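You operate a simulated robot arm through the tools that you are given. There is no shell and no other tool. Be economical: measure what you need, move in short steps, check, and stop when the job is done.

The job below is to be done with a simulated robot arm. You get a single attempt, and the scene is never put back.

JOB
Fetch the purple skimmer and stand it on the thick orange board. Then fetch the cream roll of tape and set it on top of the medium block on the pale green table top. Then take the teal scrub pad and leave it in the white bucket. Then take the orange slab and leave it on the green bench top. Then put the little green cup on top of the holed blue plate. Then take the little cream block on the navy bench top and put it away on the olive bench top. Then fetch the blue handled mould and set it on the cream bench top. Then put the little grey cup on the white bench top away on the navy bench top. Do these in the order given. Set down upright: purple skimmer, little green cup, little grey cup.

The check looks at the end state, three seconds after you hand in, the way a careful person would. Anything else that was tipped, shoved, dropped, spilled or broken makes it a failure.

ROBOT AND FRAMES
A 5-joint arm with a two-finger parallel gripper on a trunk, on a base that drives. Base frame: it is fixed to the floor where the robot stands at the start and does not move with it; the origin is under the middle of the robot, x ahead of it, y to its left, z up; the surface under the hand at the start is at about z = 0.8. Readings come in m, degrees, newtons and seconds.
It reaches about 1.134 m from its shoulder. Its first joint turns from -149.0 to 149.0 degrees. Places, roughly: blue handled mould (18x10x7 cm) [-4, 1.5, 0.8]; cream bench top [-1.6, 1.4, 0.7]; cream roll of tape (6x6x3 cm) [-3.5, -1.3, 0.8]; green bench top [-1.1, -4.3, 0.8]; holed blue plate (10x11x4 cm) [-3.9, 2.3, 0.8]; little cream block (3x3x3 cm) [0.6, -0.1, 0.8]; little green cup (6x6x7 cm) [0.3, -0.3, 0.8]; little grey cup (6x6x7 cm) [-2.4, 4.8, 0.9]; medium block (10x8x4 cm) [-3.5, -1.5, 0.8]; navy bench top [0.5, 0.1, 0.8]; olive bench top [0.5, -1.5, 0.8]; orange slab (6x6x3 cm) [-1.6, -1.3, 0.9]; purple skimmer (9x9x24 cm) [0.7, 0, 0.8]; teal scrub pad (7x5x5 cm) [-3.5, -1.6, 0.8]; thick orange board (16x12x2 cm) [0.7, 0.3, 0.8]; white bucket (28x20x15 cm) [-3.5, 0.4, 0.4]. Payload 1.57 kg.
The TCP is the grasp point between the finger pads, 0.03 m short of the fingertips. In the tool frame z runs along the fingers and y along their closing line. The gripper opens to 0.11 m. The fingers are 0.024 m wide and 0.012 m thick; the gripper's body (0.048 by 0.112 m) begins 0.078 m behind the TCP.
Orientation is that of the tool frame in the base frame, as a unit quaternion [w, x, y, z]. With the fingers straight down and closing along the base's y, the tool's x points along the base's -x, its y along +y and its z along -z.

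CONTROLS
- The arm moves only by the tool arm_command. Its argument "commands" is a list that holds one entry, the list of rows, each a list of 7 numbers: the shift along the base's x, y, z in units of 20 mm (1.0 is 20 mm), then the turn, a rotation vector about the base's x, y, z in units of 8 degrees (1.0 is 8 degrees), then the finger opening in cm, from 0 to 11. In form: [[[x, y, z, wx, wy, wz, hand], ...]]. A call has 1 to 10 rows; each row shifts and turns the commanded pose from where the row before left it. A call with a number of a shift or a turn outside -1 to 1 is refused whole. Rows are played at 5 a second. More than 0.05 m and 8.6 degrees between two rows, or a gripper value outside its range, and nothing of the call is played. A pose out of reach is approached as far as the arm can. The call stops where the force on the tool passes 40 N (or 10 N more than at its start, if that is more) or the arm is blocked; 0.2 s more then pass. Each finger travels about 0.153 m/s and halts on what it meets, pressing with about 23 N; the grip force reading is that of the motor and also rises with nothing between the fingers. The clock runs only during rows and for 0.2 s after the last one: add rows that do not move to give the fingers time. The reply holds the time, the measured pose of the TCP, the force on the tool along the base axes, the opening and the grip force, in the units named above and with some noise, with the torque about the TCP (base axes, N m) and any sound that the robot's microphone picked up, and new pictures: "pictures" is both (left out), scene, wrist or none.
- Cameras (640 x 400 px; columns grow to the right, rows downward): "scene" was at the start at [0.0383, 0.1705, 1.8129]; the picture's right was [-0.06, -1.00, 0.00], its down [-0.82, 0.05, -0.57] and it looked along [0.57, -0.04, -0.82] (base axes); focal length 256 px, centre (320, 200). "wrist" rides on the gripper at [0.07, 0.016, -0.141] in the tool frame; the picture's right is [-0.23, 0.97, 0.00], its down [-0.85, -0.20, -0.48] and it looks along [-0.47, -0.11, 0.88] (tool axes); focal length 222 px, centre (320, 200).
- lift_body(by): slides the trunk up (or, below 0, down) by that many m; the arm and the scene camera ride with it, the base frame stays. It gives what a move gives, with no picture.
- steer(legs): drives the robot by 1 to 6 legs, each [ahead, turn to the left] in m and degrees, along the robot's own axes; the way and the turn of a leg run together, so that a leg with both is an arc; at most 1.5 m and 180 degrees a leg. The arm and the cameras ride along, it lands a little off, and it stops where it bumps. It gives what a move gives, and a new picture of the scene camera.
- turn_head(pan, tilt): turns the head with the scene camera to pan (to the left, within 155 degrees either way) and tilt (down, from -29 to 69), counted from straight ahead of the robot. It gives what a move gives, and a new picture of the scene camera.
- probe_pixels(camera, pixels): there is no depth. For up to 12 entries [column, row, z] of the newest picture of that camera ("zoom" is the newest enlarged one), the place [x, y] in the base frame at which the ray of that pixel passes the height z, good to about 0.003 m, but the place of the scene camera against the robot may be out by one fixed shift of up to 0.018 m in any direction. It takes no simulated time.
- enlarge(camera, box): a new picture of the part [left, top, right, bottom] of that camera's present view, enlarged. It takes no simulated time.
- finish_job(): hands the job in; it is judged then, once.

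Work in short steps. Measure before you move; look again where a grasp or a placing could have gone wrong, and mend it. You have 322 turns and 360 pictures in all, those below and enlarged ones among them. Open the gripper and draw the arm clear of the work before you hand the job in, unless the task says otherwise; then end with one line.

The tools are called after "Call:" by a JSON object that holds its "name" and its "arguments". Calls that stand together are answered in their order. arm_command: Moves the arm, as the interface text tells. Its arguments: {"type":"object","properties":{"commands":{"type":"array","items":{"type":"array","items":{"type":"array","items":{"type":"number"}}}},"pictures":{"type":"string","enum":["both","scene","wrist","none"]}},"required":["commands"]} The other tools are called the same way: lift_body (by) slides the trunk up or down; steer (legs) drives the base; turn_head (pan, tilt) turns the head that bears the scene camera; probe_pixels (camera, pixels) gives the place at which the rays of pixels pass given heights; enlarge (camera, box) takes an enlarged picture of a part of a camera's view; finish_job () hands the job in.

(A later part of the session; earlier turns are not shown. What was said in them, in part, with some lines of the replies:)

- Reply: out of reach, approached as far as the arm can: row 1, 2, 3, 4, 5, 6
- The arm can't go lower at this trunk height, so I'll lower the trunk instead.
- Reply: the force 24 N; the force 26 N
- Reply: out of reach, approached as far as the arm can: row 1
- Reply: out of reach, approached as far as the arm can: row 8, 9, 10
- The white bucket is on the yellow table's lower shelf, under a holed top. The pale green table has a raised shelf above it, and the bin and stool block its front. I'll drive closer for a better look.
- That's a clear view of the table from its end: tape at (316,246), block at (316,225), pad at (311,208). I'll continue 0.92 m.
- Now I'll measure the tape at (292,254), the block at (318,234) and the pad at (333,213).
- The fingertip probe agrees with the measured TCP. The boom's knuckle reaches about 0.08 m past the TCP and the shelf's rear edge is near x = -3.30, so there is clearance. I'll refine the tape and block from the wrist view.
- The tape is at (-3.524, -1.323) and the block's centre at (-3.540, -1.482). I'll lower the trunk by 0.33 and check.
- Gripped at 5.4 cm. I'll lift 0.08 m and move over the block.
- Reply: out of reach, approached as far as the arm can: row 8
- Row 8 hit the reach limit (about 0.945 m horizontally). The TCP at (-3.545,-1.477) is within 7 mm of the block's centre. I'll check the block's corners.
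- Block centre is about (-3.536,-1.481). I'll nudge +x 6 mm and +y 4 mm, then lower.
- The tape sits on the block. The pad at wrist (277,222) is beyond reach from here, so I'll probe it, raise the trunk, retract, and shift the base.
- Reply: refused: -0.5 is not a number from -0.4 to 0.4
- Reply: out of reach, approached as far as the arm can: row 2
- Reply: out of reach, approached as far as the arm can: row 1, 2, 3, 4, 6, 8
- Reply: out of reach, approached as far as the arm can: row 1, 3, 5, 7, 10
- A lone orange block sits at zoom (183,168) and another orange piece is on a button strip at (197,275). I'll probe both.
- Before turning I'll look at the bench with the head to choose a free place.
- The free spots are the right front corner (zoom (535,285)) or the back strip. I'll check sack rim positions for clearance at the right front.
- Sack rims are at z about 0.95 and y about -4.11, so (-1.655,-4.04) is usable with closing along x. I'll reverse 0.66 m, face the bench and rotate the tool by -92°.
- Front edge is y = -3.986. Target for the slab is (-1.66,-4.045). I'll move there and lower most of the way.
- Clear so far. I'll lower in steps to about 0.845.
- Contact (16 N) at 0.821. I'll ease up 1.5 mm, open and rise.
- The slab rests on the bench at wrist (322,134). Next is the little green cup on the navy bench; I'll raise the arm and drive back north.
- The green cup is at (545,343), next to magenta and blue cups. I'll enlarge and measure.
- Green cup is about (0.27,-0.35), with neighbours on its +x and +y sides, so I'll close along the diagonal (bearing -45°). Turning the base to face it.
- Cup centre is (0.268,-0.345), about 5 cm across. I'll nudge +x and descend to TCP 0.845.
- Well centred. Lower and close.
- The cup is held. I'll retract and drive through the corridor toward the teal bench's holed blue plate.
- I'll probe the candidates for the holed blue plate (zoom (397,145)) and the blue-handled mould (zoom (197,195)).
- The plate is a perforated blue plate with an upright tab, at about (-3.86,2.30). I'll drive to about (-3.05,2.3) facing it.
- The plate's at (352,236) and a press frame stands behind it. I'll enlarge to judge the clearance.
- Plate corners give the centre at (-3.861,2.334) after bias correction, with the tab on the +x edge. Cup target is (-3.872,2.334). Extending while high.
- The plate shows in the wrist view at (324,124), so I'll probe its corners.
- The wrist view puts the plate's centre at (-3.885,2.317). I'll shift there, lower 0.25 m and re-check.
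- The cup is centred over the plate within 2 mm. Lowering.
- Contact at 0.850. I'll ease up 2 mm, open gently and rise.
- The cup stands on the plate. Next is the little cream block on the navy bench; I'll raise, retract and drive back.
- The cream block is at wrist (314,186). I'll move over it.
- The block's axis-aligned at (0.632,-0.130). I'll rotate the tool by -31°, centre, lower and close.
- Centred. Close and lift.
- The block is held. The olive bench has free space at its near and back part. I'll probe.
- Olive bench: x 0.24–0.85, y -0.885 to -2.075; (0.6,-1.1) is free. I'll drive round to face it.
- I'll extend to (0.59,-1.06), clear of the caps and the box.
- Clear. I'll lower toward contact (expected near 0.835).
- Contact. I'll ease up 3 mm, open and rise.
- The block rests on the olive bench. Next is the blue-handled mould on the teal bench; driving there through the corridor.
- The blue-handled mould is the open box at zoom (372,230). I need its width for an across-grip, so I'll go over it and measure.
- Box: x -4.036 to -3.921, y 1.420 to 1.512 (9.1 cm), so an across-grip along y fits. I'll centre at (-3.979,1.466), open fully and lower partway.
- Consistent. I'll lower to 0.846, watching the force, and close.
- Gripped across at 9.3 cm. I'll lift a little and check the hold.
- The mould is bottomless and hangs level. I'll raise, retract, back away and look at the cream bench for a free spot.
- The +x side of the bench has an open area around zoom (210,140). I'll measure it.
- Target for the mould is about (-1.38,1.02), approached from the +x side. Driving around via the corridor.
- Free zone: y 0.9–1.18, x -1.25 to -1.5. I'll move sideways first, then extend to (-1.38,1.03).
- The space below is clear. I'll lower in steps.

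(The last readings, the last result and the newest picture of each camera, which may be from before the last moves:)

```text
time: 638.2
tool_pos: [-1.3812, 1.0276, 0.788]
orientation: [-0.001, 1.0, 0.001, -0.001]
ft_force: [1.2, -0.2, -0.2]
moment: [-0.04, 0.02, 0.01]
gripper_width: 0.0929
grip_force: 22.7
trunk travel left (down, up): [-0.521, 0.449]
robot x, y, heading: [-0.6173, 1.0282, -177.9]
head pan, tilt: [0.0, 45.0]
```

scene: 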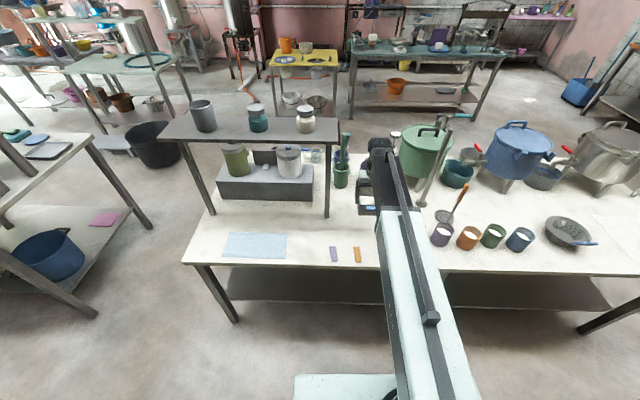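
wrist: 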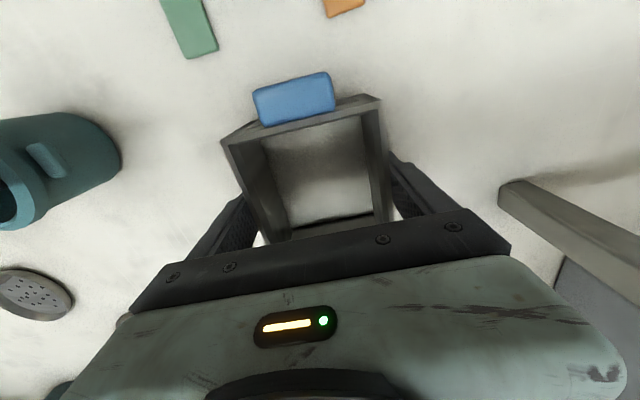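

Force changed (first touch at about 0.788). Two more small steps will confirm contact.

Call:
{"name": "lift_body", "arguments": {"by": -0.002}}

Call:
{"name": "lift_body", "arguments": {"by": -0.002}}

```text
time: 638.7
tool_pos: [-1.3808, 1.0281, 0.7866]
orientation: [-0.001, 1.0, 0.0, -0.001]
ft_force: [-3.3, -0.2, 14.9]
moment: [-0.07, 0.05, -0.02]
gripper_width: 0.0929
grip_force: 22.5
trunk travel left (down, up): [-0.519, 0.451]
robot x, y, heading: [-0.6162, 1.0287, -177.8]
head pan, tilt: [0.0, 45.0]
```

```text
time: 639.2
tool_pos: [-1.3799, 1.0276, 0.7836]
orientation: [0.0, 1.0, 0.001, -0.001]
ft_force: [1.8, 1.5, 11.8]
moment: [-0.31, 0.3, 0.02]
gripper_width: 0.0927
grip_force: 23.0
trunk travel left (down, up): [-0.517, 0.453]
robot x, y, heading: [-0.6145, 1.0249, -177.5]
head pan, tilt: [0.0, 45.0]
```

Contact. Ease 2 mm, open to 11 cm and rise straight up.

Call:
{"name": "lift_body", "arguments": {"by": 0.002}}

Call:
{"name": "arm_command", "arguments": {"commands": [[[0, 0, 0, 0, 0, 0, 9.6], [0, 0, 0, 0, 0, 0, 10.3], [0, 0, 0, 0, 0, 0, 11], [0, 0, 0, 0, 0, 0, 11]]], "pictures": "none"}}

Call:
{"name": "lift_body", "arguments": {"by": 0.15}}

Call:
{"name": "arm_command", "arguments": {"commands": [[[0, 0, 0, 0, 0, 0, 10]]]}}

```text
time: 639.8
tool_pos: [-1.3813, 1.0287, 0.7857]
orientation: [-0.001, 1.0, 0.001, 0.0]
ft_force: [-0.6, -0.2, -1.4]
moment: [0.0, -0.02, 0.01]
gripper_width: 0.0926
grip_force: 23.2
trunk travel left (down, up): [-0.519, 0.451]
robot x, y, heading: [-0.6172, 1.0284, -177.7]
head pan, tilt: [0.0, 45.0]
```

```text
time: 640.8
tool_pos: [-1.381, 1.0284, 0.7848]
orientation: [-0.001, 1.0, 0.001, -0.001]
ft_force: [-0.7, -0.3, -1.0]
moment: [0.02, 0.0, -0.02]
gripper_width: 0.1099
grip_force: 0.0
trunk travel left (down, up): [-0.519, 0.451]
robot x, y, heading: [-0.6124, 1.0293, -177.6]
head pan, tilt: [0.0, 45.0]
```

```text
time: 642.5
tool_pos: [-1.3809, 1.0267, 0.935]
orientation: [0.0, 1.0, 0.0, 0.0]
ft_force: [-0.1, 0.4, -0.6]
moment: [0.03, -0.03, 0.05]
gripper_width: 0.1102
grip_force: 0.2
trunk travel left (down, up): [-0.669, 0.301]
robot x, y, heading: [-0.6166, 1.031, -177.7]
head pan, tilt: [0.0, 45.0]
```

```text
time: 642.9
tool_pos: [-1.3811, 1.0292, 0.9359]
orientation: [-0.001, 1.0, 0.001, 0.0]
ft_force: [0.1, 0.3, 0.5]
moment: [-0.01, 0.0, 0.02]
gripper_width: 0.0999
grip_force: 0.2
trunk travel left (down, up): [-0.669, 0.301]
robot x, y, heading: [-0.6123, 1.0292, -177.8]
head pan, tilt: [0.0, 45.0]
```

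scene: 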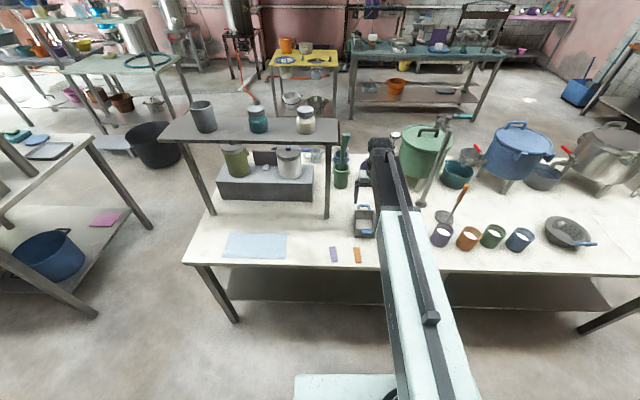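
wrist: 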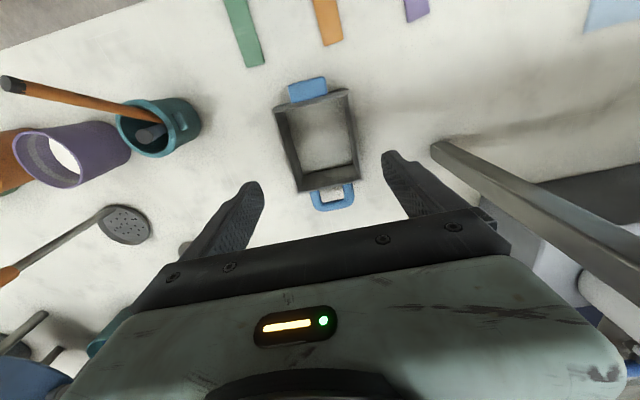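

The mould is on the cream bench. Last is the little grey cup on the white bench: raise, retract and drive north and west.

Call:
{"name": "lift_body", "arguments": {"by": 0.3}}

Call:
{"name": "arm_command", "arguments": {"commands": [[[1, 0, 0, 0, 0, 0, 9], [1, 0, 0, 0, 0, 0, 9], [1, 0, 0, 0, 0, 0, 9], [1, 0, 0, 0, 0, 0, 9], [1, 0, 0, 0, 0, 0, 9], [1, 0, 0, 0, 0, 0, 9], [1, 0, 0, 0, 0, 0, 9], [1, 0, 0, 0, 0, 0, 9]]], "pictures": "none"}}

Call:
{"name": "steer", "arguments": {"legs": [[0, -92], [1.05, 0], [1.0, 0], [0, 90]]}}

```text
time: 645.9
tool_pos: [-1.3795, 1.0277, 1.2354]
orientation: [-0.001, 1.0, 0.001, -0.001]
ft_force: [0.1, -0.1, 0.0]
moment: [-0.05, 0.02, 0.04]
gripper_width: 0.1001
grip_force: 0.0
trunk travel left (down, up): [-0.969, 0.001]
robot x, y, heading: [-0.6152, 1.0298, -177.8]
head pan, tilt: [0.0, 45.0]
```

```text
time: 647.7
tool_pos: [-1.22, 1.0268, 1.2359]
orientation: [-0.001, 1.0, 0.001, 0.0]
ft_force: [0.0, -0.6, -0.1]
moment: [-0.05, 0.01, 0.02]
gripper_width: 0.0901
grip_force: 0.0
trunk travel left (down, up): [-0.969, 0.001]
robot x, y, heading: [-0.613, 1.0295, -177.6]
head pan, tilt: [0.0, 45.0]
```

```text
time: 665.7
tool_pos: [-1.1852, 3.1738, 1.2354]
orientation: [-0.001, 0.999, -0.046, 0.001]
ft_force: [-1.1, 1.0, 0.3]
moment: [-0.02, -0.03, 0.0]
gripper_width: 0.0899
grip_force: 0.0
trunk travel left (down, up): [-0.969, 0.001]
robot x, y, heading: [-0.5862, 3.1144, 176.8]
head pan, tilt: [0.0, 45.0]
```

scene: 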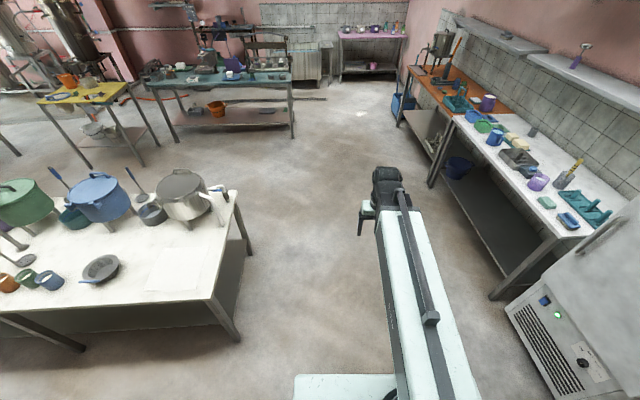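

Call:
{"name": "enlarge", "arguments": {"camera": "scene", "box": [430, 70, 640, 250]}}

Call:
{"name": "probe_pixels", "arguments": {"camera": "scene", "pixels": [[565, 240, 0.85], [452, 118, 0.85], [533, 130, 0.9], [565, 180, 0.9], [490, 298, 0], [508, 155, 0.85], [555, 60, 1.3]]}}

```text
2.22 times, centred on (535, 160) of scene
```

zoom: 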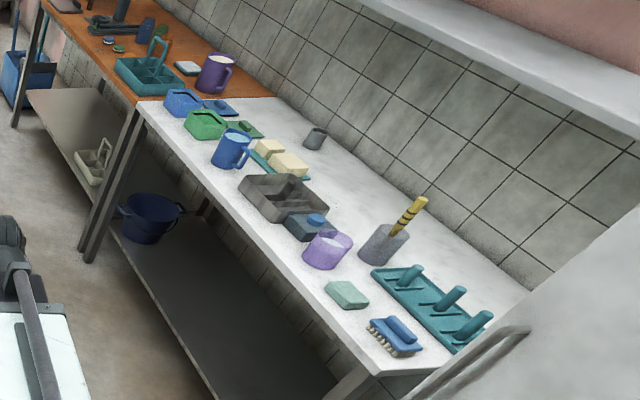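

```text
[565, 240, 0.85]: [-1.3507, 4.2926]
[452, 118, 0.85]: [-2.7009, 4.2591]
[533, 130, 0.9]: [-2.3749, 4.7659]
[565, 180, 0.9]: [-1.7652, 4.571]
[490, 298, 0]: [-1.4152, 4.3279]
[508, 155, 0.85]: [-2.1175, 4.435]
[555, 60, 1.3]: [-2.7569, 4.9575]
```

The grey cup is at zoom (315,138), about (-2.37,4.77), under a wall shelf. I'll drive to about (-2.37,3.85) facing it and measure the shelf.

Call:
{"name": "steer", "arguments": {"legs": [[0, 2.5], [0.9, 0], [0.88, 0], [0, -89], [0.6, 0]]}}

Call:
{"name": "turn_head", "arguments": {"pan": 0, "tilt": 30}}

```text
time: 681.8
tool_pos: [-2.332, 4.3357, 1.235]
orientation: [0.001, -0.694, 0.72, -0.001]
ft_force: [-0.6, -0.4, -0.3]
moment: [-0.01, 0.0, -0.03]
gripper_width: 0.0902
grip_force: 0.1
trunk travel left (down, up): [-0.969, 0.001]
robot x, y, heading: [-2.3521, 3.7301, 90.3]
head pan, tilt: [0.0, 45.0]
```

scene: 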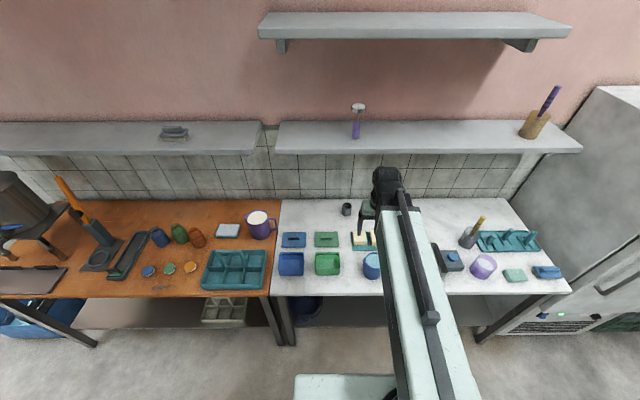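

```text
time: 682.5
tool_pos: [-2.3319, 4.334, 1.2357]
orientation: [0.001, -0.693, 0.721, -0.001]
ft_force: [0.2, 0.7, -0.8]
moment: [-0.04, 0.01, 0.02]
gripper_width: 0.0899
grip_force: 0.1
trunk travel left (down, up): [-0.969, 0.001]
robot x, y, heading: [-2.3575, 3.7292, 89.7]
head pan, tilt: [0.0, 30.0]
```

scene: 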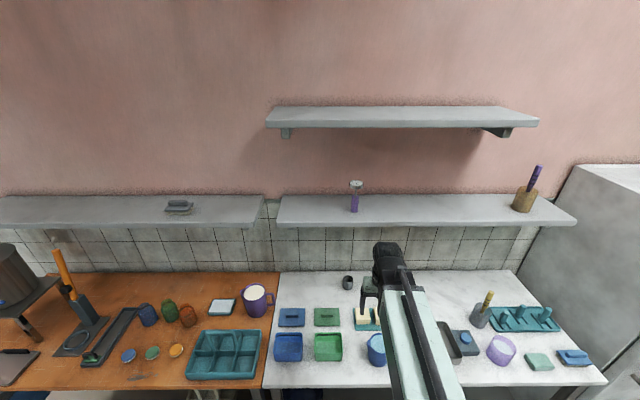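

I'll probe the shelf's front lower corner now at several heights, then lower the trunk and probe again; the parallax gives its height.

Call:
{"name": "probe_pixels", "arguments": {"camera": "scene", "pixels": [[278, 226, 1.2], [278, 226, 1.3], [278, 226, 1.4], [578, 225, 1.2], [578, 225, 1.3], [578, 225, 1.4], [347, 280, 0.92], [347, 290, 0.85], [283, 272, 0.85], [368, 318, 0.9], [328, 345, 0.9], [325, 317, 0.86]]}}

Call:
{"name": "lift_body", "arguments": {"by": -0.2}}

Call:
{"name": "turn_head", "arguments": {"pan": 0, "tilt": 30}}

```text
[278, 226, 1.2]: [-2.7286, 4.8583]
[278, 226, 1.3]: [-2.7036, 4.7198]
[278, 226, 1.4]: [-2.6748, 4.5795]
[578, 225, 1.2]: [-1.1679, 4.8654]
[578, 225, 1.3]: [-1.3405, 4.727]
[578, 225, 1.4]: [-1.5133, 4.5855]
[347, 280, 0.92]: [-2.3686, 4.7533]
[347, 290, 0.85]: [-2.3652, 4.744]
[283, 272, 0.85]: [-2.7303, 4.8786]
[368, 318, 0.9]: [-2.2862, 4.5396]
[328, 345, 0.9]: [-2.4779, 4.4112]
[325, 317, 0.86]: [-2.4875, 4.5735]
```

```text
time: 684.7
tool_pos: [-2.3308, 4.3335, 1.0354]
orientation: [0.0, -0.694, 0.72, 0.0]
ft_force: [-0.7, -0.5, 0.5]
moment: [0.02, -0.01, -0.01]
gripper_width: 0.0898
grip_force: 0.1
trunk travel left (down, up): [-0.769, 0.201]
robot x, y, heading: [-2.3536, 3.7314, 90.0]
head pan, tilt: [0.0, 30.0]
```

```text
time: 685.3
tool_pos: [-2.3313, 4.3338, 1.0352]
orientation: [0.0, -0.693, 0.721, -0.002]
ft_force: [-0.2, 0.0, -0.9]
moment: [0.0, 0.02, 0.03]
gripper_width: 0.0898
grip_force: 0.1
trunk travel left (down, up): [-0.769, 0.201]
robot x, y, heading: [-2.3511, 3.7329, 90.0]
head pan, tilt: [0.0, 30.0]
```

scene: 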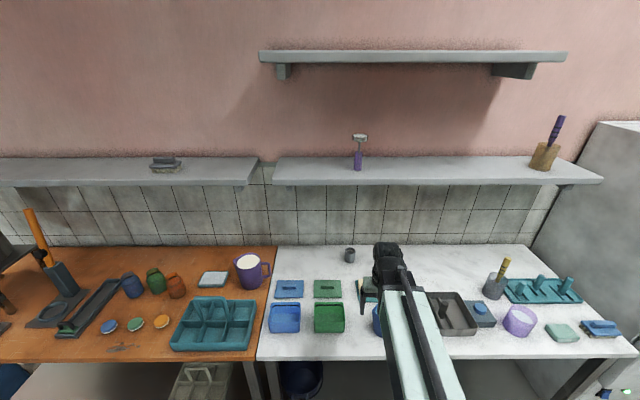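

Call:
{"name": "probe_pixels", "arguments": {"camera": "scene", "pixels": [[273, 186, 1.2], [273, 186, 1.3], [273, 186, 1.4], [603, 184, 1.2], [603, 184, 1.3], [603, 184, 1.4], [349, 250, 0.92], [349, 261, 0.85], [278, 248, 0.85]]}}

Call:
{"name": "enlarge", "arguments": {"camera": "scene", "box": [270, 200, 450, 340]}}

```text
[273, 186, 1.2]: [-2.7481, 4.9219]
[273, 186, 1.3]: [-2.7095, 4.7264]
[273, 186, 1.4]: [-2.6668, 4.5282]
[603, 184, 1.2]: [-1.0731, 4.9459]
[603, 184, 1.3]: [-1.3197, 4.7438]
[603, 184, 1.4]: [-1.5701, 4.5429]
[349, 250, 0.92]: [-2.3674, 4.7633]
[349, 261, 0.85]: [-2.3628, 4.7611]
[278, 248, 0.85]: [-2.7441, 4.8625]
```

```text
2.86 times, centred on (360, 270) of scene
```

zoom: 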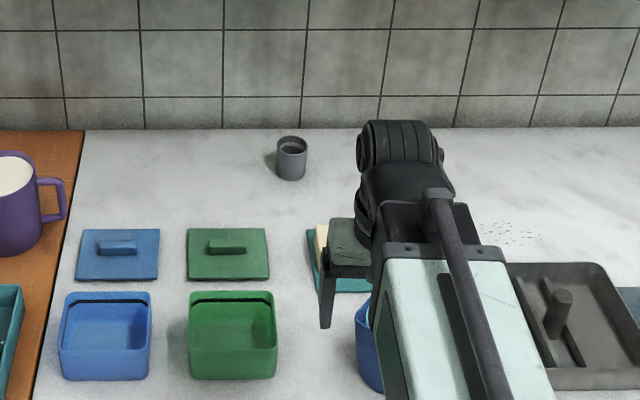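

Shelf front underside is z about 1.305 at y about 4.72, and the cup is at about (-2.368,4.755). I'll estimate the knuckle's top height.

Call:
{"name": "probe_pixels", "arguments": {"camera": "scene", "pixels": [[388, 243, 1.2], [388, 243, 1.25], [388, 243, 1.3], [388, 243, 1.35], [403, 270, 1.3], [403, 270, 1.35], [349, 262, 0.88], [349, 262, 0.9]]}}

Call:
{"name": "arm_command", "arguments": {"commands": [[[0, 0, 0, 0, 0, 0, 9]]], "pictures": "wrist"}}

```text
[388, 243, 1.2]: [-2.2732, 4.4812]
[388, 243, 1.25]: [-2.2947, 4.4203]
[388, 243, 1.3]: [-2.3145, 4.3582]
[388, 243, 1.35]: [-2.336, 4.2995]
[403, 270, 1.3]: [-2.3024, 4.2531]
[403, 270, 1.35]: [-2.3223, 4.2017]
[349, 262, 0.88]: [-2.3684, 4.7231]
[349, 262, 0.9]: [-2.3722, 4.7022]
```

```text
time: 685.7
tool_pos: [-2.3312, 4.3344, 1.0353]
orientation: [0.001, -0.693, 0.72, -0.001]
ft_force: [-0.2, -0.1, -0.6]
moment: [0.03, 0.01, 0.03]
gripper_width: 0.09
grip_force: 0.0
trunk travel left (down, up): [-0.769, 0.201]
robot x, y, heading: [-2.3541, 3.7291, 89.9]
head pan, tilt: [0.0, 30.0]
```

wrist: 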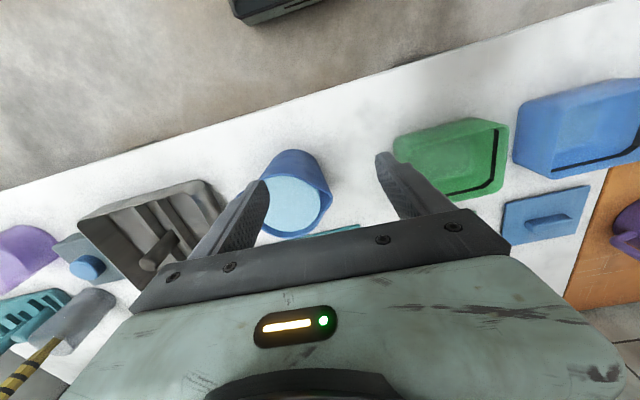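

The knuckle top is about TCP+0.26, so with TCP at 0.99 it stays near 1.25, under the shelf. I'll check the mug and other items in the wrist view.

Call:
{"name": "probe_pixels", "arguments": {"camera": "wrist", "pixels": [[295, 205, 0.94], [262, 205, 0.94], [330, 205, 0.94], [300, 160, 0.94], [440, 150, 0.9], [340, 232, 0.87], [300, 130, 0.85]]}}

```text
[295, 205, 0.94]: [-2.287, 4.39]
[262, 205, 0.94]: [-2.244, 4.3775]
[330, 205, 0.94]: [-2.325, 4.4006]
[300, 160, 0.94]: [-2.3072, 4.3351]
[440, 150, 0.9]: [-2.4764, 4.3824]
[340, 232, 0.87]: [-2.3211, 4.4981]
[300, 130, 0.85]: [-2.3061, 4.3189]
```

There's a lane at x = -2.368 between the mug and the green box, with fingertips above both. I'll set the height, shift in x and extend partway.

Call:
{"name": "lift_body", "arguments": {"by": -0.035}}

Call:
{"name": "arm_command", "arguments": {"commands": [[[-0.9, 0, 0, 0, 0, 0, 8], [-0.9, 0, 0, 0, 0, 0, 8], [0, 1, 0, 0, 0, 0, 8], [0, 1, 0, 0, 0, 0, 8], [0, 1, 0, 0, 0, 0, 8], [0, 1, 0, 0, 0, 0, 8], [0, 1, 0, 0, 0, 0, 8], [0, 1, 0, 0, 0, 0, 8], [0, 1, 0, 0, 0, 0, 8], [0, 1, 0, 0, 0, 0, 8]]], "pictures": "none"}}

Call:
{"name": "arm_command", "arguments": {"commands": [[[0, 1, 0, 0, 0, 0, 8], [0, 1, 0, 0, 0, 0, 8], [0, 1, 0, 0, 0, 0, 8], [0, 1, 0, 0, 0, 0, 8], [0, 1, 0, 0, 0, 0, 8]]]}}

```text
time: 686.5
tool_pos: [-2.332, 4.3349, 1.0007]
orientation: [0.0, -0.693, 0.721, -0.001]
ft_force: [0.4, 0.4, -0.9]
moment: [0.0, 0.01, 0.0]
gripper_width: 0.09
grip_force: 0.0
trunk travel left (down, up): [-0.734, 0.236]
robot x, y, heading: [-2.3532, 3.7334, 89.9]
head pan, tilt: [0.0, 30.0]
```

```text
time: 688.7
tool_pos: [-2.3684, 4.4949, 1.0004]
orientation: [0.0, -0.693, 0.721, -0.001]
ft_force: [0.1, -0.4, -0.4]
moment: [0.01, 0.03, -0.02]
gripper_width: 0.0803
grip_force: 0.1
trunk travel left (down, up): [-0.734, 0.236]
robot x, y, heading: [-2.3538, 3.7274, 89.8]
head pan, tilt: [0.0, 30.0]
```

```text
time: 689.9
tool_pos: [-2.3685, 4.5952, 1.0001]
orientation: [0.001, -0.693, 0.721, 0.0]
ft_force: [0.7, -0.9, 0.3]
moment: [0.01, -0.01, 0.0]
gripper_width: 0.0801
grip_force: 0.0
trunk travel left (down, up): [-0.734, 0.236]
robot x, y, heading: [-2.3524, 3.7319, 90.0]
head pan, tilt: [0.0, 30.0]
```

scene: 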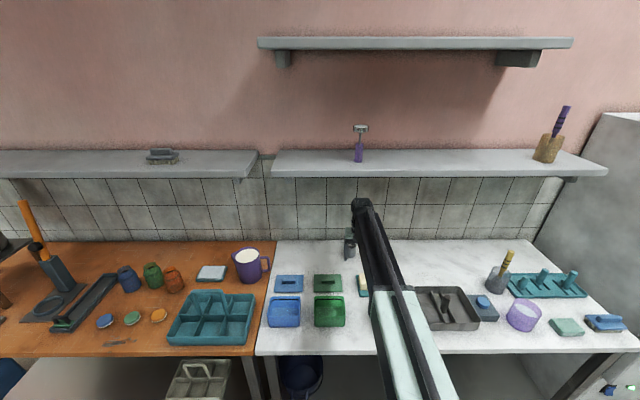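
wrist: 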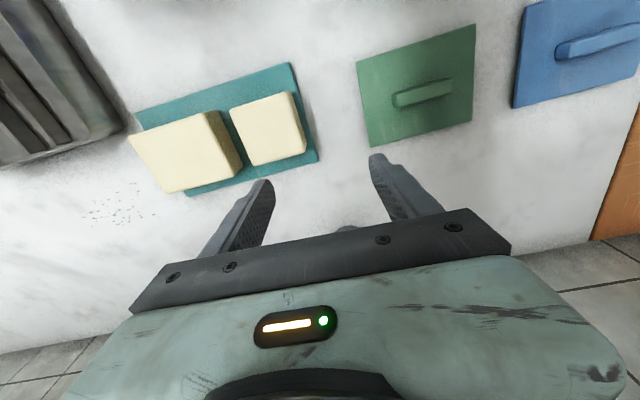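

The cup would be past the 0.945 m reach limit from here, so I'll move the base forward 0.12 m with the arm under the shelf.

Call:
{"name": "steer", "arguments": {"legs": [[0.11, 0]]}}

Call:
{"name": "arm_command", "arguments": {"commands": [[[0, 0, 0, 0, 0, 0, 8]]], "pictures": "wrist"}}

```text
time: 691.1
tool_pos: [-2.3673, 4.7059, 0.9994]
orientation: [0.0, -0.693, 0.72, -0.001]
ft_force: [-0.3, -0.5, -0.6]
moment: [0.01, -0.01, 0.01]
gripper_width: 0.0801
grip_force: 0.0
trunk travel left (down, up): [-0.734, 0.236]
robot x, y, heading: [-2.3547, 3.8381, 90.2]
head pan, tilt: [0.0, 30.0]
```

scene: 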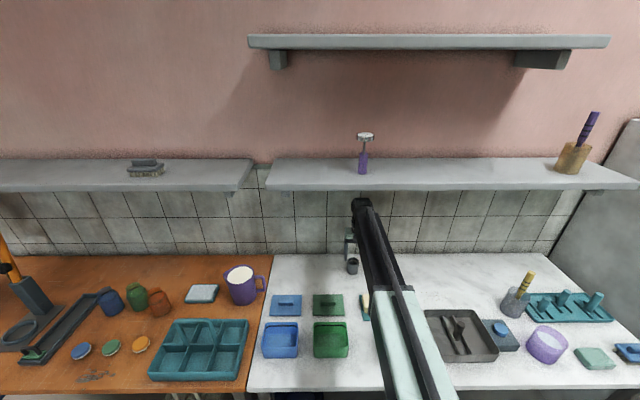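

```text
time: 691.5
tool_pos: [-2.3685, 4.7056, 1.0003]
orientation: [0.001, -0.693, 0.72, -0.001]
ft_force: [0.1, 0.0, 0.9]
moment: [0.03, -0.02, 0.03]
gripper_width: 0.0799
grip_force: 0.1
trunk travel left (down, up): [-0.734, 0.236]
robot x, y, heading: [-2.3533, 3.844, 90.1]
head pan, tilt: [0.0, 30.0]
```

wrist: 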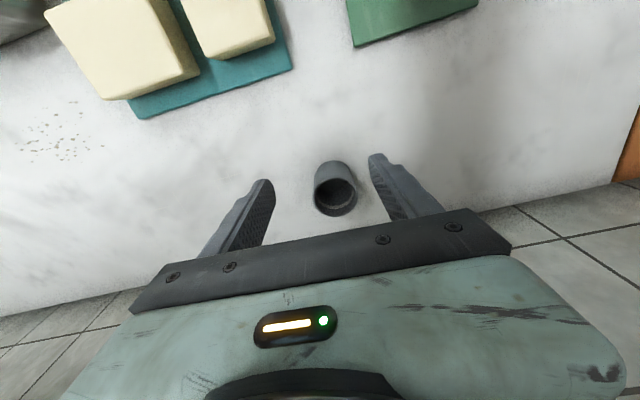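

The cup is in view at (336,190). Measuring.

Call:
{"name": "enlarge", "arguments": {"camera": "wrist", "box": [250, 130, 410, 230]}}

Call:
{"name": "probe_pixels", "arguments": {"camera": "wrist", "pixels": [[336, 196, 0.92], [315, 196, 0.92], [358, 196, 0.92], [336, 177, 0.92], [336, 216, 0.92], [336, 196, 0.9]]}}

```text
4.00 times, centred on (330, 180) of wrist
```

zoom: 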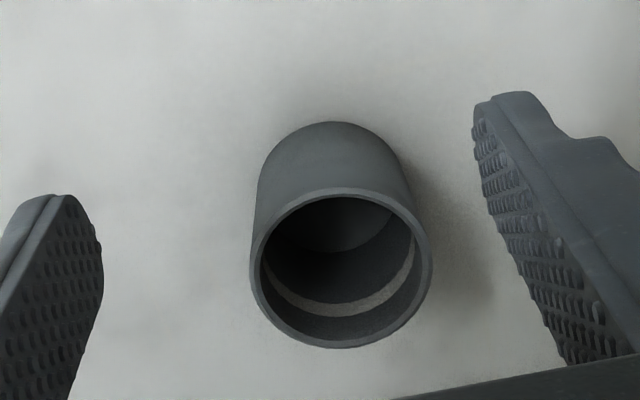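

```text
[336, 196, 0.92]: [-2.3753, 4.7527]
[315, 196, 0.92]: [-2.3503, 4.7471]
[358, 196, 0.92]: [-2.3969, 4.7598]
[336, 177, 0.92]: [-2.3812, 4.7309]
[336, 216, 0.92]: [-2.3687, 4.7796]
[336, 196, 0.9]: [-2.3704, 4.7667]
```

The rim size suggests rim z about 0.90, putting the cup at about (-2.370,4.766). I'll extend 6 cm and re-check.

Call:
{"name": "arm_command", "arguments": {"commands": [[[0, 1, 0, 0, 0, 0, 8], [0, 1, 0, 0, 0, 0, 8], [-0.1, 0.9, 0, 0, 0, 0, 8], [0, 0, 0, 0, 0, 0, 8]]], "pictures": "wrist"}}

Call:
{"name": "enlarge", "arguments": {"camera": "wrist", "box": [230, 80, 430, 210]}}

```text
time: 692.5
tool_pos: [-2.3691, 4.7646, 1.0]
orientation: [0.0, -0.694, 0.72, -0.001]
ft_force: [-0.3, 0.7, 0.5]
moment: [0.0, 0.03, -0.03]
gripper_width: 0.0801
grip_force: 0.1
trunk travel left (down, up): [-0.734, 0.236]
robot x, y, heading: [-2.3573, 3.8414, 89.9]
head pan, tilt: [0.0, 30.0]
```

wrist: 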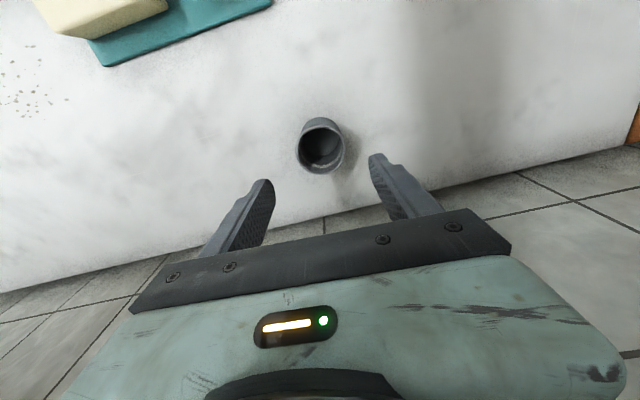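

```text
3.08 times, centred on (330, 145) of wrist
```

zoom: 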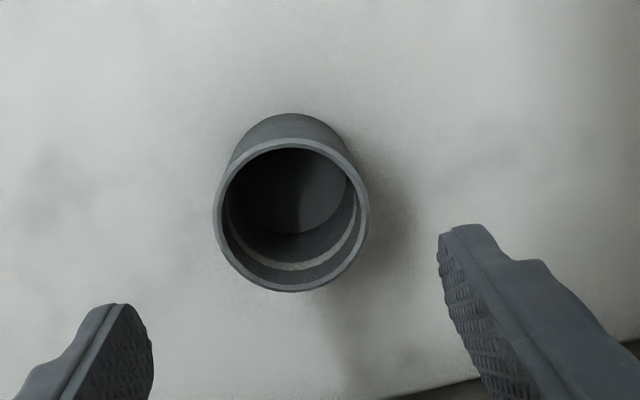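

Call:
{"name": "probe_pixels", "arguments": {"camera": "zoom", "pixels": [[291, 215, 0.9], [213, 215, 0.9], [370, 215, 0.9], [291, 138, 0.9], [291, 292, 0.9], [291, 215, 0.92], [213, 215, 0.92], [370, 215, 0.92]]}}

```text
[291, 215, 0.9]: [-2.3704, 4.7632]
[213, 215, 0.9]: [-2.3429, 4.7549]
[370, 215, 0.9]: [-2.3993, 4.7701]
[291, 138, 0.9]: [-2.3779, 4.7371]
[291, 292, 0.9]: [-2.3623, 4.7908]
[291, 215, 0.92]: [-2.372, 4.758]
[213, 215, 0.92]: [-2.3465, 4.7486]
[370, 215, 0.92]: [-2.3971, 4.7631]
```

The cup centre is about (-2.371,4.760), nearly under the TCP. Lowering to about 0.90.

Call:
{"name": "arm_command", "arguments": {"commands": [[[-0.1, -0.2, 0, 0, 0, 0, 8]]], "pictures": "none"}}

Call:
{"name": "lift_body", "arguments": {"by": -0.08}}

Call:
{"name": "arm_command", "arguments": {"commands": [[[0, 0, 0, 0, 0, 0, 8]]], "pictures": "wrist"}}

```text
time: 692.9
tool_pos: [-2.3722, 4.7597, 0.9998]
orientation: [0.001, -0.694, 0.72, -0.001]
ft_force: [0.9, -0.1, 0.2]
moment: [0.0, 0.01, 0.01]
gripper_width: 0.08
grip_force: 0.0
trunk travel left (down, up): [-0.734, 0.236]
robot x, y, heading: [-2.3551, 3.8402, 90.2]
head pan, tilt: [0.0, 30.0]
```

```text
time: 694.1
tool_pos: [-2.3704, 4.7597, 0.9202]
orientation: [0.0, -0.693, 0.721, -0.001]
ft_force: [0.9, -0.1, -0.6]
moment: [-0.01, -0.02, -0.01]
gripper_width: 0.0799
grip_force: 0.0
trunk travel left (down, up): [-0.654, 0.316]
robot x, y, heading: [-2.3519, 3.8411, 89.9]
head pan, tilt: [0.0, 30.0]
```

```text
time: 694.5
tool_pos: [-2.3708, 4.7598, 0.9209]
orientation: [0.001, -0.694, 0.72, -0.001]
ft_force: [-0.1, -0.3, -0.5]
moment: [-0.04, -0.01, 0.0]
gripper_width: 0.0801
grip_force: 0.0
trunk travel left (down, up): [-0.654, 0.316]
robot x, y, heading: [-2.3566, 3.8431, 89.8]
head pan, tilt: [0.0, 30.0]
```

wrist: 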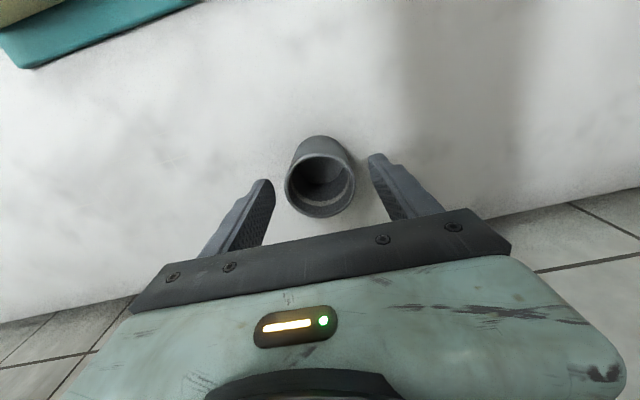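

The cup's rim is at about 0.922, so I'll lower 22 mm and close.

Call:
{"name": "lift_body", "arguments": {"by": -0.022}}

Call:
{"name": "arm_command", "arguments": {"commands": [[[0, 0, 0, 0, 0, 0, 6.5], [0, 0, 0, 0, 0, 0, 5.3], [0, 0, 0, 0, 0, 0, 4], [0, 0, 0, 0, 0, 0, 4], [0, 0, 0, 0, 0, 0, 4]]], "pictures": "wrist"}}

```text
time: 695.2
tool_pos: [-2.3714, 4.7593, 0.8993]
orientation: [0.0, -0.694, 0.72, -0.001]
ft_force: [-0.2, 0.1, -0.6]
moment: [0.02, 0.01, 0.0]
gripper_width: 0.08
grip_force: 0.1
trunk travel left (down, up): [-0.632, 0.338]
robot x, y, heading: [-2.3517, 3.8367, 89.9]
head pan, tilt: [0.0, 30.0]
```

```text
time: 696.4
tool_pos: [-2.3717, 4.7601, 0.8987]
orientation: [0.001, -0.693, 0.721, -0.001]
ft_force: [0.7, 0.1, 1.5]
moment: [0.0, 0.0, 0.01]
gripper_width: 0.0529
grip_force: 23.3
trunk travel left (down, up): [-0.632, 0.338]
robot x, y, heading: [-2.3538, 3.8392, 90.0]
head pan, tilt: [0.0, 30.0]
```

wrist: 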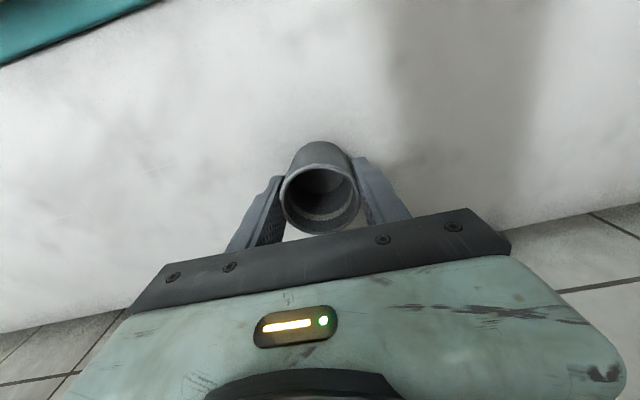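

Gripped at 5.3 cm. I'll lift 10.5 cm (still below the shelf) and retract out.

Call:
{"name": "lift_body", "arguments": {"by": 0.107}}

Call:
{"name": "arm_command", "arguments": {"commands": [[[0, -1, 0, 0, 0, 0, 4], [0, -1, 0, 0, 0, 0, 4], [0, -1, 0, 0, 0, 0, 4], [0, -1, 0, 0, 0, 0, 4], [0, -1, 0, 0, 0, 0, 4], [0, -1, 0, 0, 0, 0, 4], [0, -1, 0, 0, 0, 0, 4], [0, -1, 0, 0, 0, 0, 4], [0, -1, 0, 0, 0, 0, 4], [0, -1, 0, 0, 0, 0, 4]]], "pictures": "both"}}

```text
time: 697.8
tool_pos: [-2.3705, 4.7592, 1.0049]
orientation: [0.001, -0.694, 0.72, -0.001]
ft_force: [0.1, 0.1, -0.9]
moment: [-0.01, -0.01, -0.01]
gripper_width: 0.053
grip_force: 22.7
trunk travel left (down, up): [-0.739, 0.231]
robot x, y, heading: [-2.3562, 3.837, 89.8]
head pan, tilt: [0.0, 30.0]
```

```text
time: 700.0
tool_pos: [-2.3709, 4.5596, 1.0058]
orientation: [0.001, -0.693, 0.721, -0.001]
ft_force: [0.1, 0.4, -0.6]
moment: [-0.02, 0.0, -0.04]
gripper_width: 0.053
grip_force: 22.7
trunk travel left (down, up): [-0.739, 0.231]
robot x, y, heading: [-2.3527, 3.8383, 90.1]
head pan, tilt: [0.0, 30.0]
```

scene: 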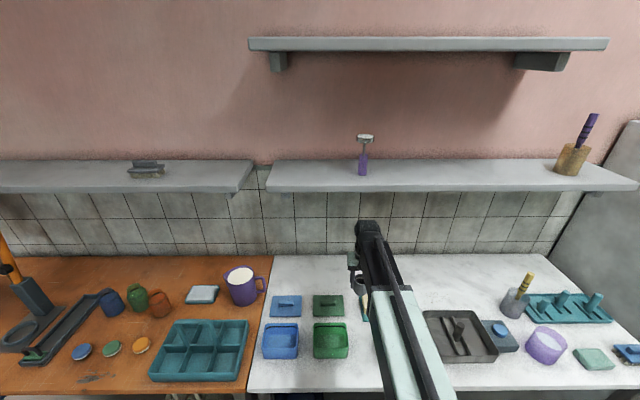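
wrist: 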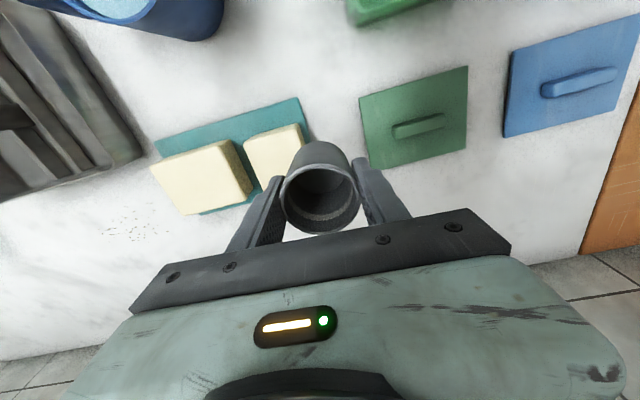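

Clear of the shelf front. I'll lift fully, back off and retract.

Call:
{"name": "lift_body", "arguments": {"by": 0.23}}

Call:
{"name": "arm_command", "arguments": {"commands": [[[0, -1, 0, 0, 0, 0, 4], [0, -1, 0, 0, 0, 0, 4], [0, -1, 0, 0, 0, 0, 4], [0, -1, 0, 0, 0, 0, 4], [0, -1, 0, 0, 0, 0, 4]]], "pictures": "none"}}

Call:
{"name": "steer", "arguments": {"legs": [[-0.7, 0], [0, -90], [1.0, 0], [0.78, 0], [0, -90]]}}

```text
time: 702.4
tool_pos: [-2.3706, 4.5589, 1.2346]
orientation: [0.0, -0.693, 0.721, -0.001]
ft_force: [-0.7, -1.3, 0.2]
moment: [0.03, -0.02, -0.01]
gripper_width: 0.0529
grip_force: 23.0
trunk travel left (down, up): [-0.969, 0.001]
robot x, y, heading: [-2.3554, 3.8403, 90.1]
head pan, tilt: [0.0, 30.0]
```

```text
time: 703.6
tool_pos: [-2.3699, 4.4591, 1.2355]
orientation: [0.001, -0.693, 0.721, -0.001]
ft_force: [0.3, -1.0, 0.4]
moment: [-0.01, 0.02, 0.0]
gripper_width: 0.0531
grip_force: 23.0
trunk travel left (down, up): [-0.969, 0.001]
robot x, y, heading: [-2.3563, 3.8387, 90.1]
head pan, tilt: [0.0, 30.0]
```

```text
time: 723.6
tool_pos: [-0.5972, 2.4805, 1.236]
orientation: [0.0, 0.735, 0.678, -0.001]
ft_force: [0.1, 0.3, -0.8]
moment: [-0.05, 0.0, -0.02]
gripper_width: 0.0528
grip_force: 22.8
trunk travel left (down, up): [-0.969, 0.001]
robot x, y, heading: [-0.5647, 3.0974, -92.3]
head pan, tilt: [0.0, 30.0]
```

scene: 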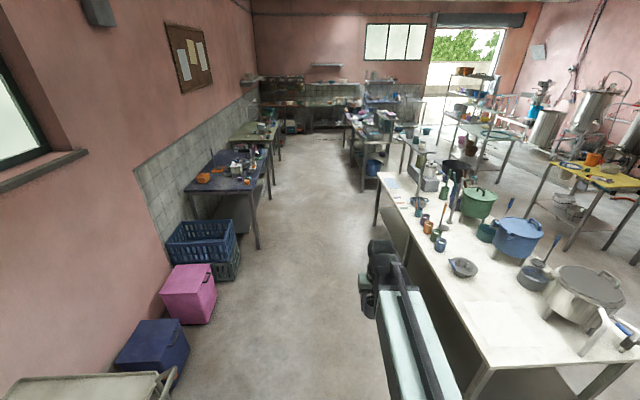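

The aisle south is clear. I'll drive to the navy bench and place the cup where the cream block was.

Call:
{"name": "steer", "arguments": {"legs": [[0, 2.5], [1.4, 0], [1.4, 0], [0.48, 0], [0, 89.5], [0.35, 0]]}}

Call:
{"name": "turn_head", "arguments": {"pan": 0, "tilt": 50}}

Call:
{"name": "arm_command", "arguments": {"commands": [[[0, 0, 0, 0, 0, 0, 4]]], "pictures": "wrist"}}

```text
time: 745.9
tool_pos: [0.4265, -0.2027, 1.2361]
orientation: [0.001, 0.01, 1.0, -0.001]
ft_force: [-0.2, -0.8, 1.0]
moment: [-0.03, 0.0, -0.01]
gripper_width: 0.053
grip_force: 22.9
trunk travel left (down, up): [-0.969, 0.001]
robot x, y, heading: [-0.1968, -0.2098, 1.4]
head pan, tilt: [0.0, 30.0]
```

scene: 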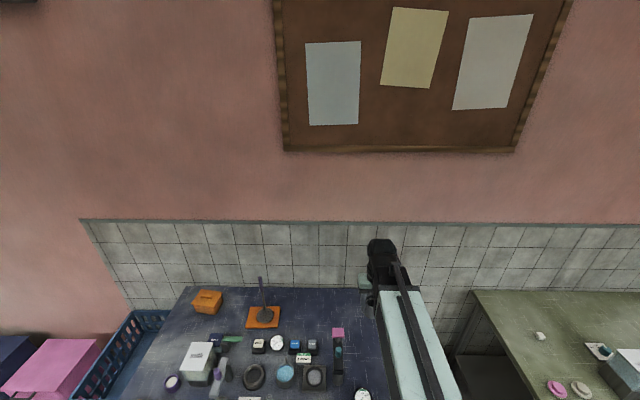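

```text
time: 746.7
tool_pos: [0.426, -0.2032, 1.2353]
orientation: [0.0, 0.009, 1.0, -0.001]
ft_force: [-0.6, 0.6, -0.6]
moment: [0.03, 0.03, -0.01]
gripper_width: 0.0528
grip_force: 23.3
trunk travel left (down, up): [-0.969, 0.001]
robot x, y, heading: [-0.1915, -0.2089, 1.8]
head pan, tilt: [0.0, 50.0]
```

scene: 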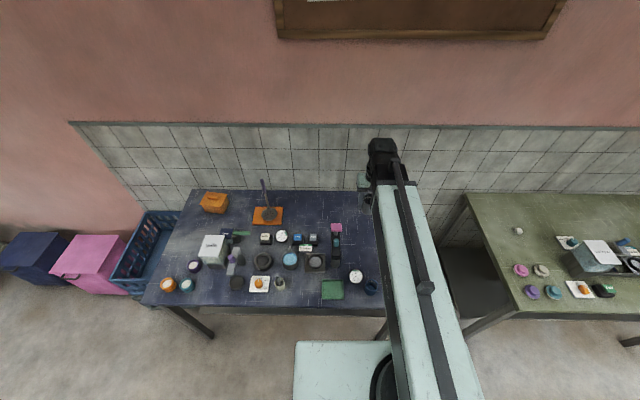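

```text
time: 747.1
tool_pos: [0.4252, -0.202, 1.2355]
orientation: [-0.001, 0.009, 1.0, 0.0]
ft_force: [0.2, 0.1, -0.6]
moment: [-0.03, -0.02, 0.0]
gripper_width: 0.0527
grip_force: 22.8
trunk travel left (down, up): [-0.969, 0.001]
robot x, y, heading: [-0.1939, -0.2143, 1.3]
head pan, tilt: [0.0, 50.0]
```

wrist: 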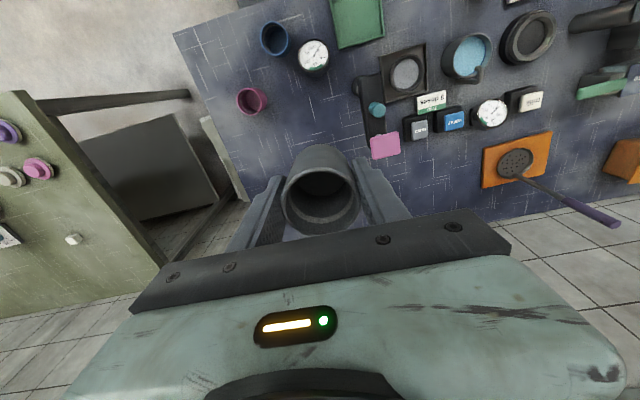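

I'll extend to (0.62,-0.19).

Call:
{"name": "arm_command", "arguments": {"commands": [[[1, 0.06, 0, 0, 0, 0, 4], [1, 0.06, 0, 0, 0, 0, 4], [1, 0.06, 0, 0, 0, 0, 4], [1, 0.06, 0, 0, 0, 0, 4], [1, 0.06, 0, 0, 0, 0, 4], [1, 0.06, 0, 0, 0, 0, 4], [1, 0.06, 0, 0, 0, 0, 4], [1, 0.06, 0, 0, 0, 0, 4], [1, 0.06, 0, 0, 0, 0, 4], [0.7, 0.06, 0, 0, 0, 0, 4]]], "pictures": "none"}}

Call:
{"name": "lift_body", "arguments": {"by": -0.3}}

Call:
{"name": "arm_command", "arguments": {"commands": [[[0, 0, 0, 0, 0, 0, 4]]]}}

```text
time: 749.3
tool_pos: [0.619, -0.1898, 1.235]
orientation: [0.0, 0.009, 1.0, -0.001]
ft_force: [0.0, -0.7, -0.6]
moment: [-0.01, -0.01, 0.02]
gripper_width: 0.053
grip_force: 23.2
trunk travel left (down, up): [-0.969, 0.001]
robot x, y, heading: [-0.193, -0.2123, 1.4]
head pan, tilt: [0.0, 50.0]
```

```text
time: 752.3
tool_pos: [0.6205, -0.1897, 0.9351]
orientation: [-0.001, 0.01, 1.0, -0.001]
ft_force: [0.3, -0.1, -0.5]
moment: [0.04, 0.0, 0.0]
gripper_width: 0.0527
grip_force: 22.5
trunk travel left (down, up): [-0.669, 0.301]
robot x, y, heading: [-0.1925, -0.2129, 1.3]
head pan, tilt: [0.0, 50.0]
```

```text
time: 752.7
tool_pos: [0.6202, -0.1907, 0.9347]
orientation: [0.0, 0.009, 1.0, -0.001]
ft_force: [-0.2, 0.4, -0.8]
moment: [0.0, 0.0, 0.02]
gripper_width: 0.0527
grip_force: 22.9
trunk travel left (down, up): [-0.669, 0.301]
robot x, y, heading: [-0.1965, -0.209, 1.2]
head pan, tilt: [0.0, 50.0]
```

scene: 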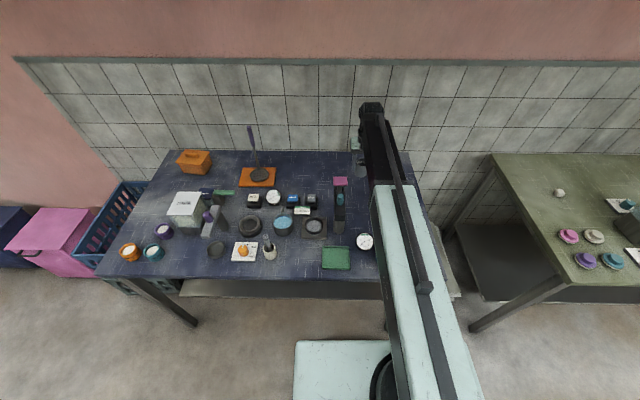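
wrist: 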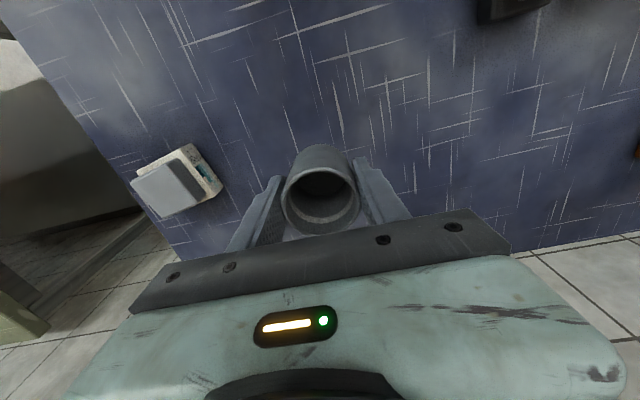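

Clear. Lowering; contact is expected near 0.847.

Call:
{"name": "lift_body", "arguments": {"by": -0.078}}

Call:
{"name": "lift_body", "arguments": {"by": -0.004}}

Call:
{"name": "lift_body", "arguments": {"by": -0.002}}

Call:
{"name": "lift_body", "arguments": {"by": -0.002}}

```text
time: 753.9
tool_pos: [0.6185, -0.1911, 0.858]
orientation: [0.001, 0.01, 1.0, -0.001]
ft_force: [-0.7, -0.2, -0.6]
moment: [0.0, 0.01, 0.01]
gripper_width: 0.0529
grip_force: 22.7
trunk travel left (down, up): [-0.591, 0.379]
robot x, y, heading: [-0.193, -0.2119, 1.7]
head pan, tilt: [0.0, 50.0]
```

```text
time: 754.4
tool_pos: [0.6201, -0.1903, 0.8542]
orientation: [0.0, 0.01, 1.0, 0.0]
ft_force: [-0.6, 0.6, -0.3]
moment: [0.0, -0.01, -0.03]
gripper_width: 0.053
grip_force: 23.1
trunk travel left (down, up): [-0.587, 0.383]
robot x, y, heading: [-0.198, -0.2145, 1.7]
head pan, tilt: [0.0, 50.0]
```

```text
time: 754.9
tool_pos: [0.6196, -0.1905, 0.8517]
orientation: [-0.001, 0.009, 1.0, -0.001]
ft_force: [0.7, 0.0, -1.3]
moment: [-0.01, 0.0, -0.03]
gripper_width: 0.053
grip_force: 23.0
trunk travel left (down, up): [-0.585, 0.385]
robot x, y, heading: [-0.1939, -0.2082, 1.6]
head pan, tilt: [0.0, 50.0]
```

```text
time: 755.4
tool_pos: [0.6188, -0.1912, 0.8486]
orientation: [0.0, 0.01, 1.0, -0.001]
ft_force: [-0.5, 0.7, -0.1]
moment: [-0.02, -0.01, 0.02]
gripper_width: 0.0529
grip_force: 22.9
trunk travel left (down, up): [-0.583, 0.387]
robot x, y, heading: [-0.19, -0.2091, 1.6]
head pan, tilt: [0.0, 50.0]
```

Call:
{"name": "lift_body", "arguments": {"by": -0.002}}

Call:
{"name": "lift_body", "arguments": {"by": -0.002}}

Call:
{"name": "lift_body", "arguments": {"by": -0.002}}

```text
time: 756.0
tool_pos: [0.6197, -0.1902, 0.848]
orientation: [0.001, 0.009, 1.0, -0.001]
ft_force: [3.8, -0.1, 11.8]
moment: [0.04, -0.13, -0.01]
gripper_width: 0.053
grip_force: 23.5
trunk travel left (down, up): [-0.581, 0.389]
robot x, y, heading: [-0.1958, -0.2067, 1.4]
head pan, tilt: [0.0, 50.0]
```

```text
time: 756.5
tool_pos: [0.6168, -0.1913, 0.8459]
orientation: [0.001, 0.01, 1.0, -0.001]
ft_force: [3.0, 0.7, 15.6]
moment: [-0.01, -0.04, -0.02]
gripper_width: 0.0533
grip_force: 23.0
trunk travel left (down, up): [-0.579, 0.391]
robot x, y, heading: [-0.1945, -0.2127, 1.6]
head pan, tilt: [0.0, 50.0]
```

```text
time: 757.0
tool_pos: [0.6174, -0.1902, 0.8444]
orientation: [0.0, 0.01, 1.0, -0.001]
ft_force: [1.3, -0.1, 13.6]
moment: [0.02, 0.02, 0.01]
gripper_width: 0.0529
grip_force: 23.5
trunk travel left (down, up): [-0.577, 0.393]
robot x, y, heading: [-0.1899, -0.2096, 1.6]
head pan, tilt: [0.0, 50.0]
```

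Contact. I'll ease up 2 mm, open gently, rise and check.

Call:
{"name": "lift_body", "arguments": {"by": 0.002}}

Call:
{"name": "arm_command", "arguments": {"commands": [[[0, 0, 0, 0, 0, 0, 5.5], [0, 0, 0, 0, 0, 0, 6], [0, 0, 0, 0, 0, 0, 7], [0, 0, 0, 0, 0, 0, 8], [0, 0, 0, 0, 0, 0, 8]]], "pictures": "none"}}

Call:
{"name": "lift_body", "arguments": {"by": 0.39}}

Call:
{"name": "arm_command", "arguments": {"commands": [[[-1, 0, 0, 0, 0, 0, 8], [-1, 0, 0, 0, 0, 0, 8], [-1, 0, 0, 0, 0, 0, 8], [-1, 0, 0, 0, 0, 0, 8], [-1, 0, 0, 0, 0, 0, 8], [-1, 0, 0, 0, 0, 0, 8], [-1, 0, 0, 0, 0, 0, 8], [-1, 0, 0, 0, 0, 0, 8], [-1, 0, 0, 0, 0, 0, 8], [-1, 0, 0, 0, 0, 0, 8]]]}}

```text
time: 757.5
tool_pos: [0.6185, -0.1908, 0.8452]
orientation: [0.001, 0.01, 1.0, 0.0]
ft_force: [-0.9, 0.3, -0.1]
moment: [0.03, -0.01, 0.0]
gripper_width: 0.053
grip_force: 23.3
trunk travel left (down, up): [-0.579, 0.391]
robot x, y, heading: [-0.1921, -0.2111, 1.2]
head pan, tilt: [0.0, 50.0]
```

```text
time: 758.7
tool_pos: [0.6196, -0.1901, 0.8446]
orientation: [0.0, 0.01, 1.0, -0.001]
ft_force: [-0.7, 1.4, 0.2]
moment: [0.02, 0.0, 0.0]
gripper_width: 0.08
grip_force: 0.0
trunk travel left (down, up): [-0.579, 0.391]
robot x, y, heading: [-0.192, -0.2101, 1.6]
head pan, tilt: [0.0, 50.0]
```

```text
time: 762.5
tool_pos: [0.62, -0.1902, 1.2349]
orientation: [-0.001, 0.009, 1.0, 0.0]
ft_force: [-1.2, -0.6, 0.3]
moment: [-0.02, -0.02, 0.03]
gripper_width: 0.08
grip_force: 0.1
trunk travel left (down, up): [-0.969, 0.001]
robot x, y, heading: [-0.1916, -0.2101, 1.6]
head pan, tilt: [0.0, 50.0]
```

```text
time: 764.7
tool_pos: [0.418, -0.1896, 1.2354]
orientation: [0.0, 0.009, 1.0, 0.0]
ft_force: [0.5, 0.1, 0.2]
moment: [0.0, 0.0, 0.01]
gripper_width: 0.08
grip_force: 0.0
trunk travel left (down, up): [-0.969, 0.001]
robot x, y, heading: [-0.1919, -0.2078, 1.4]
head pan, tilt: [0.0, 50.0]
```

scene: 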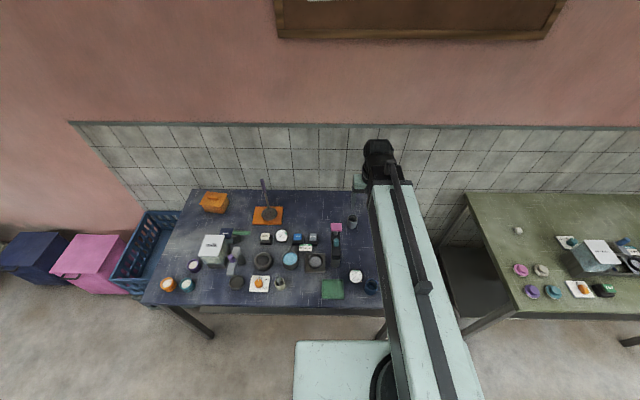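
wrist: 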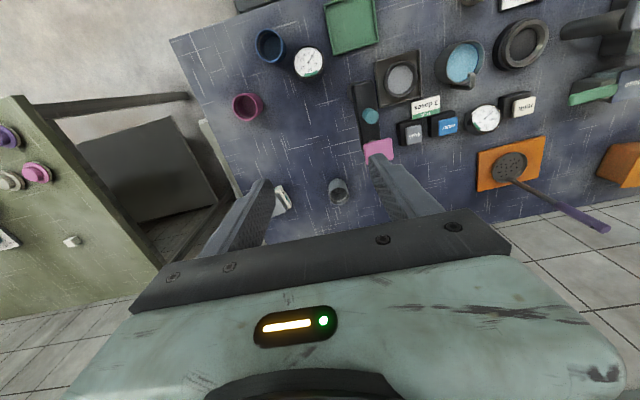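

The grey cup stands upright on the navy bench at (353,221), the skimmer is still standing on the orange board at (267,213), the gripper is open and the arm is high and clear. Handing in.

Call:
{"name": "finish_job", "arguments": {}}

```text
The job is handed in.
```

All eight moves were carried out in the order given and the job is handed in. I checked each placement by camera; nothing was seen tipped or knocked over.
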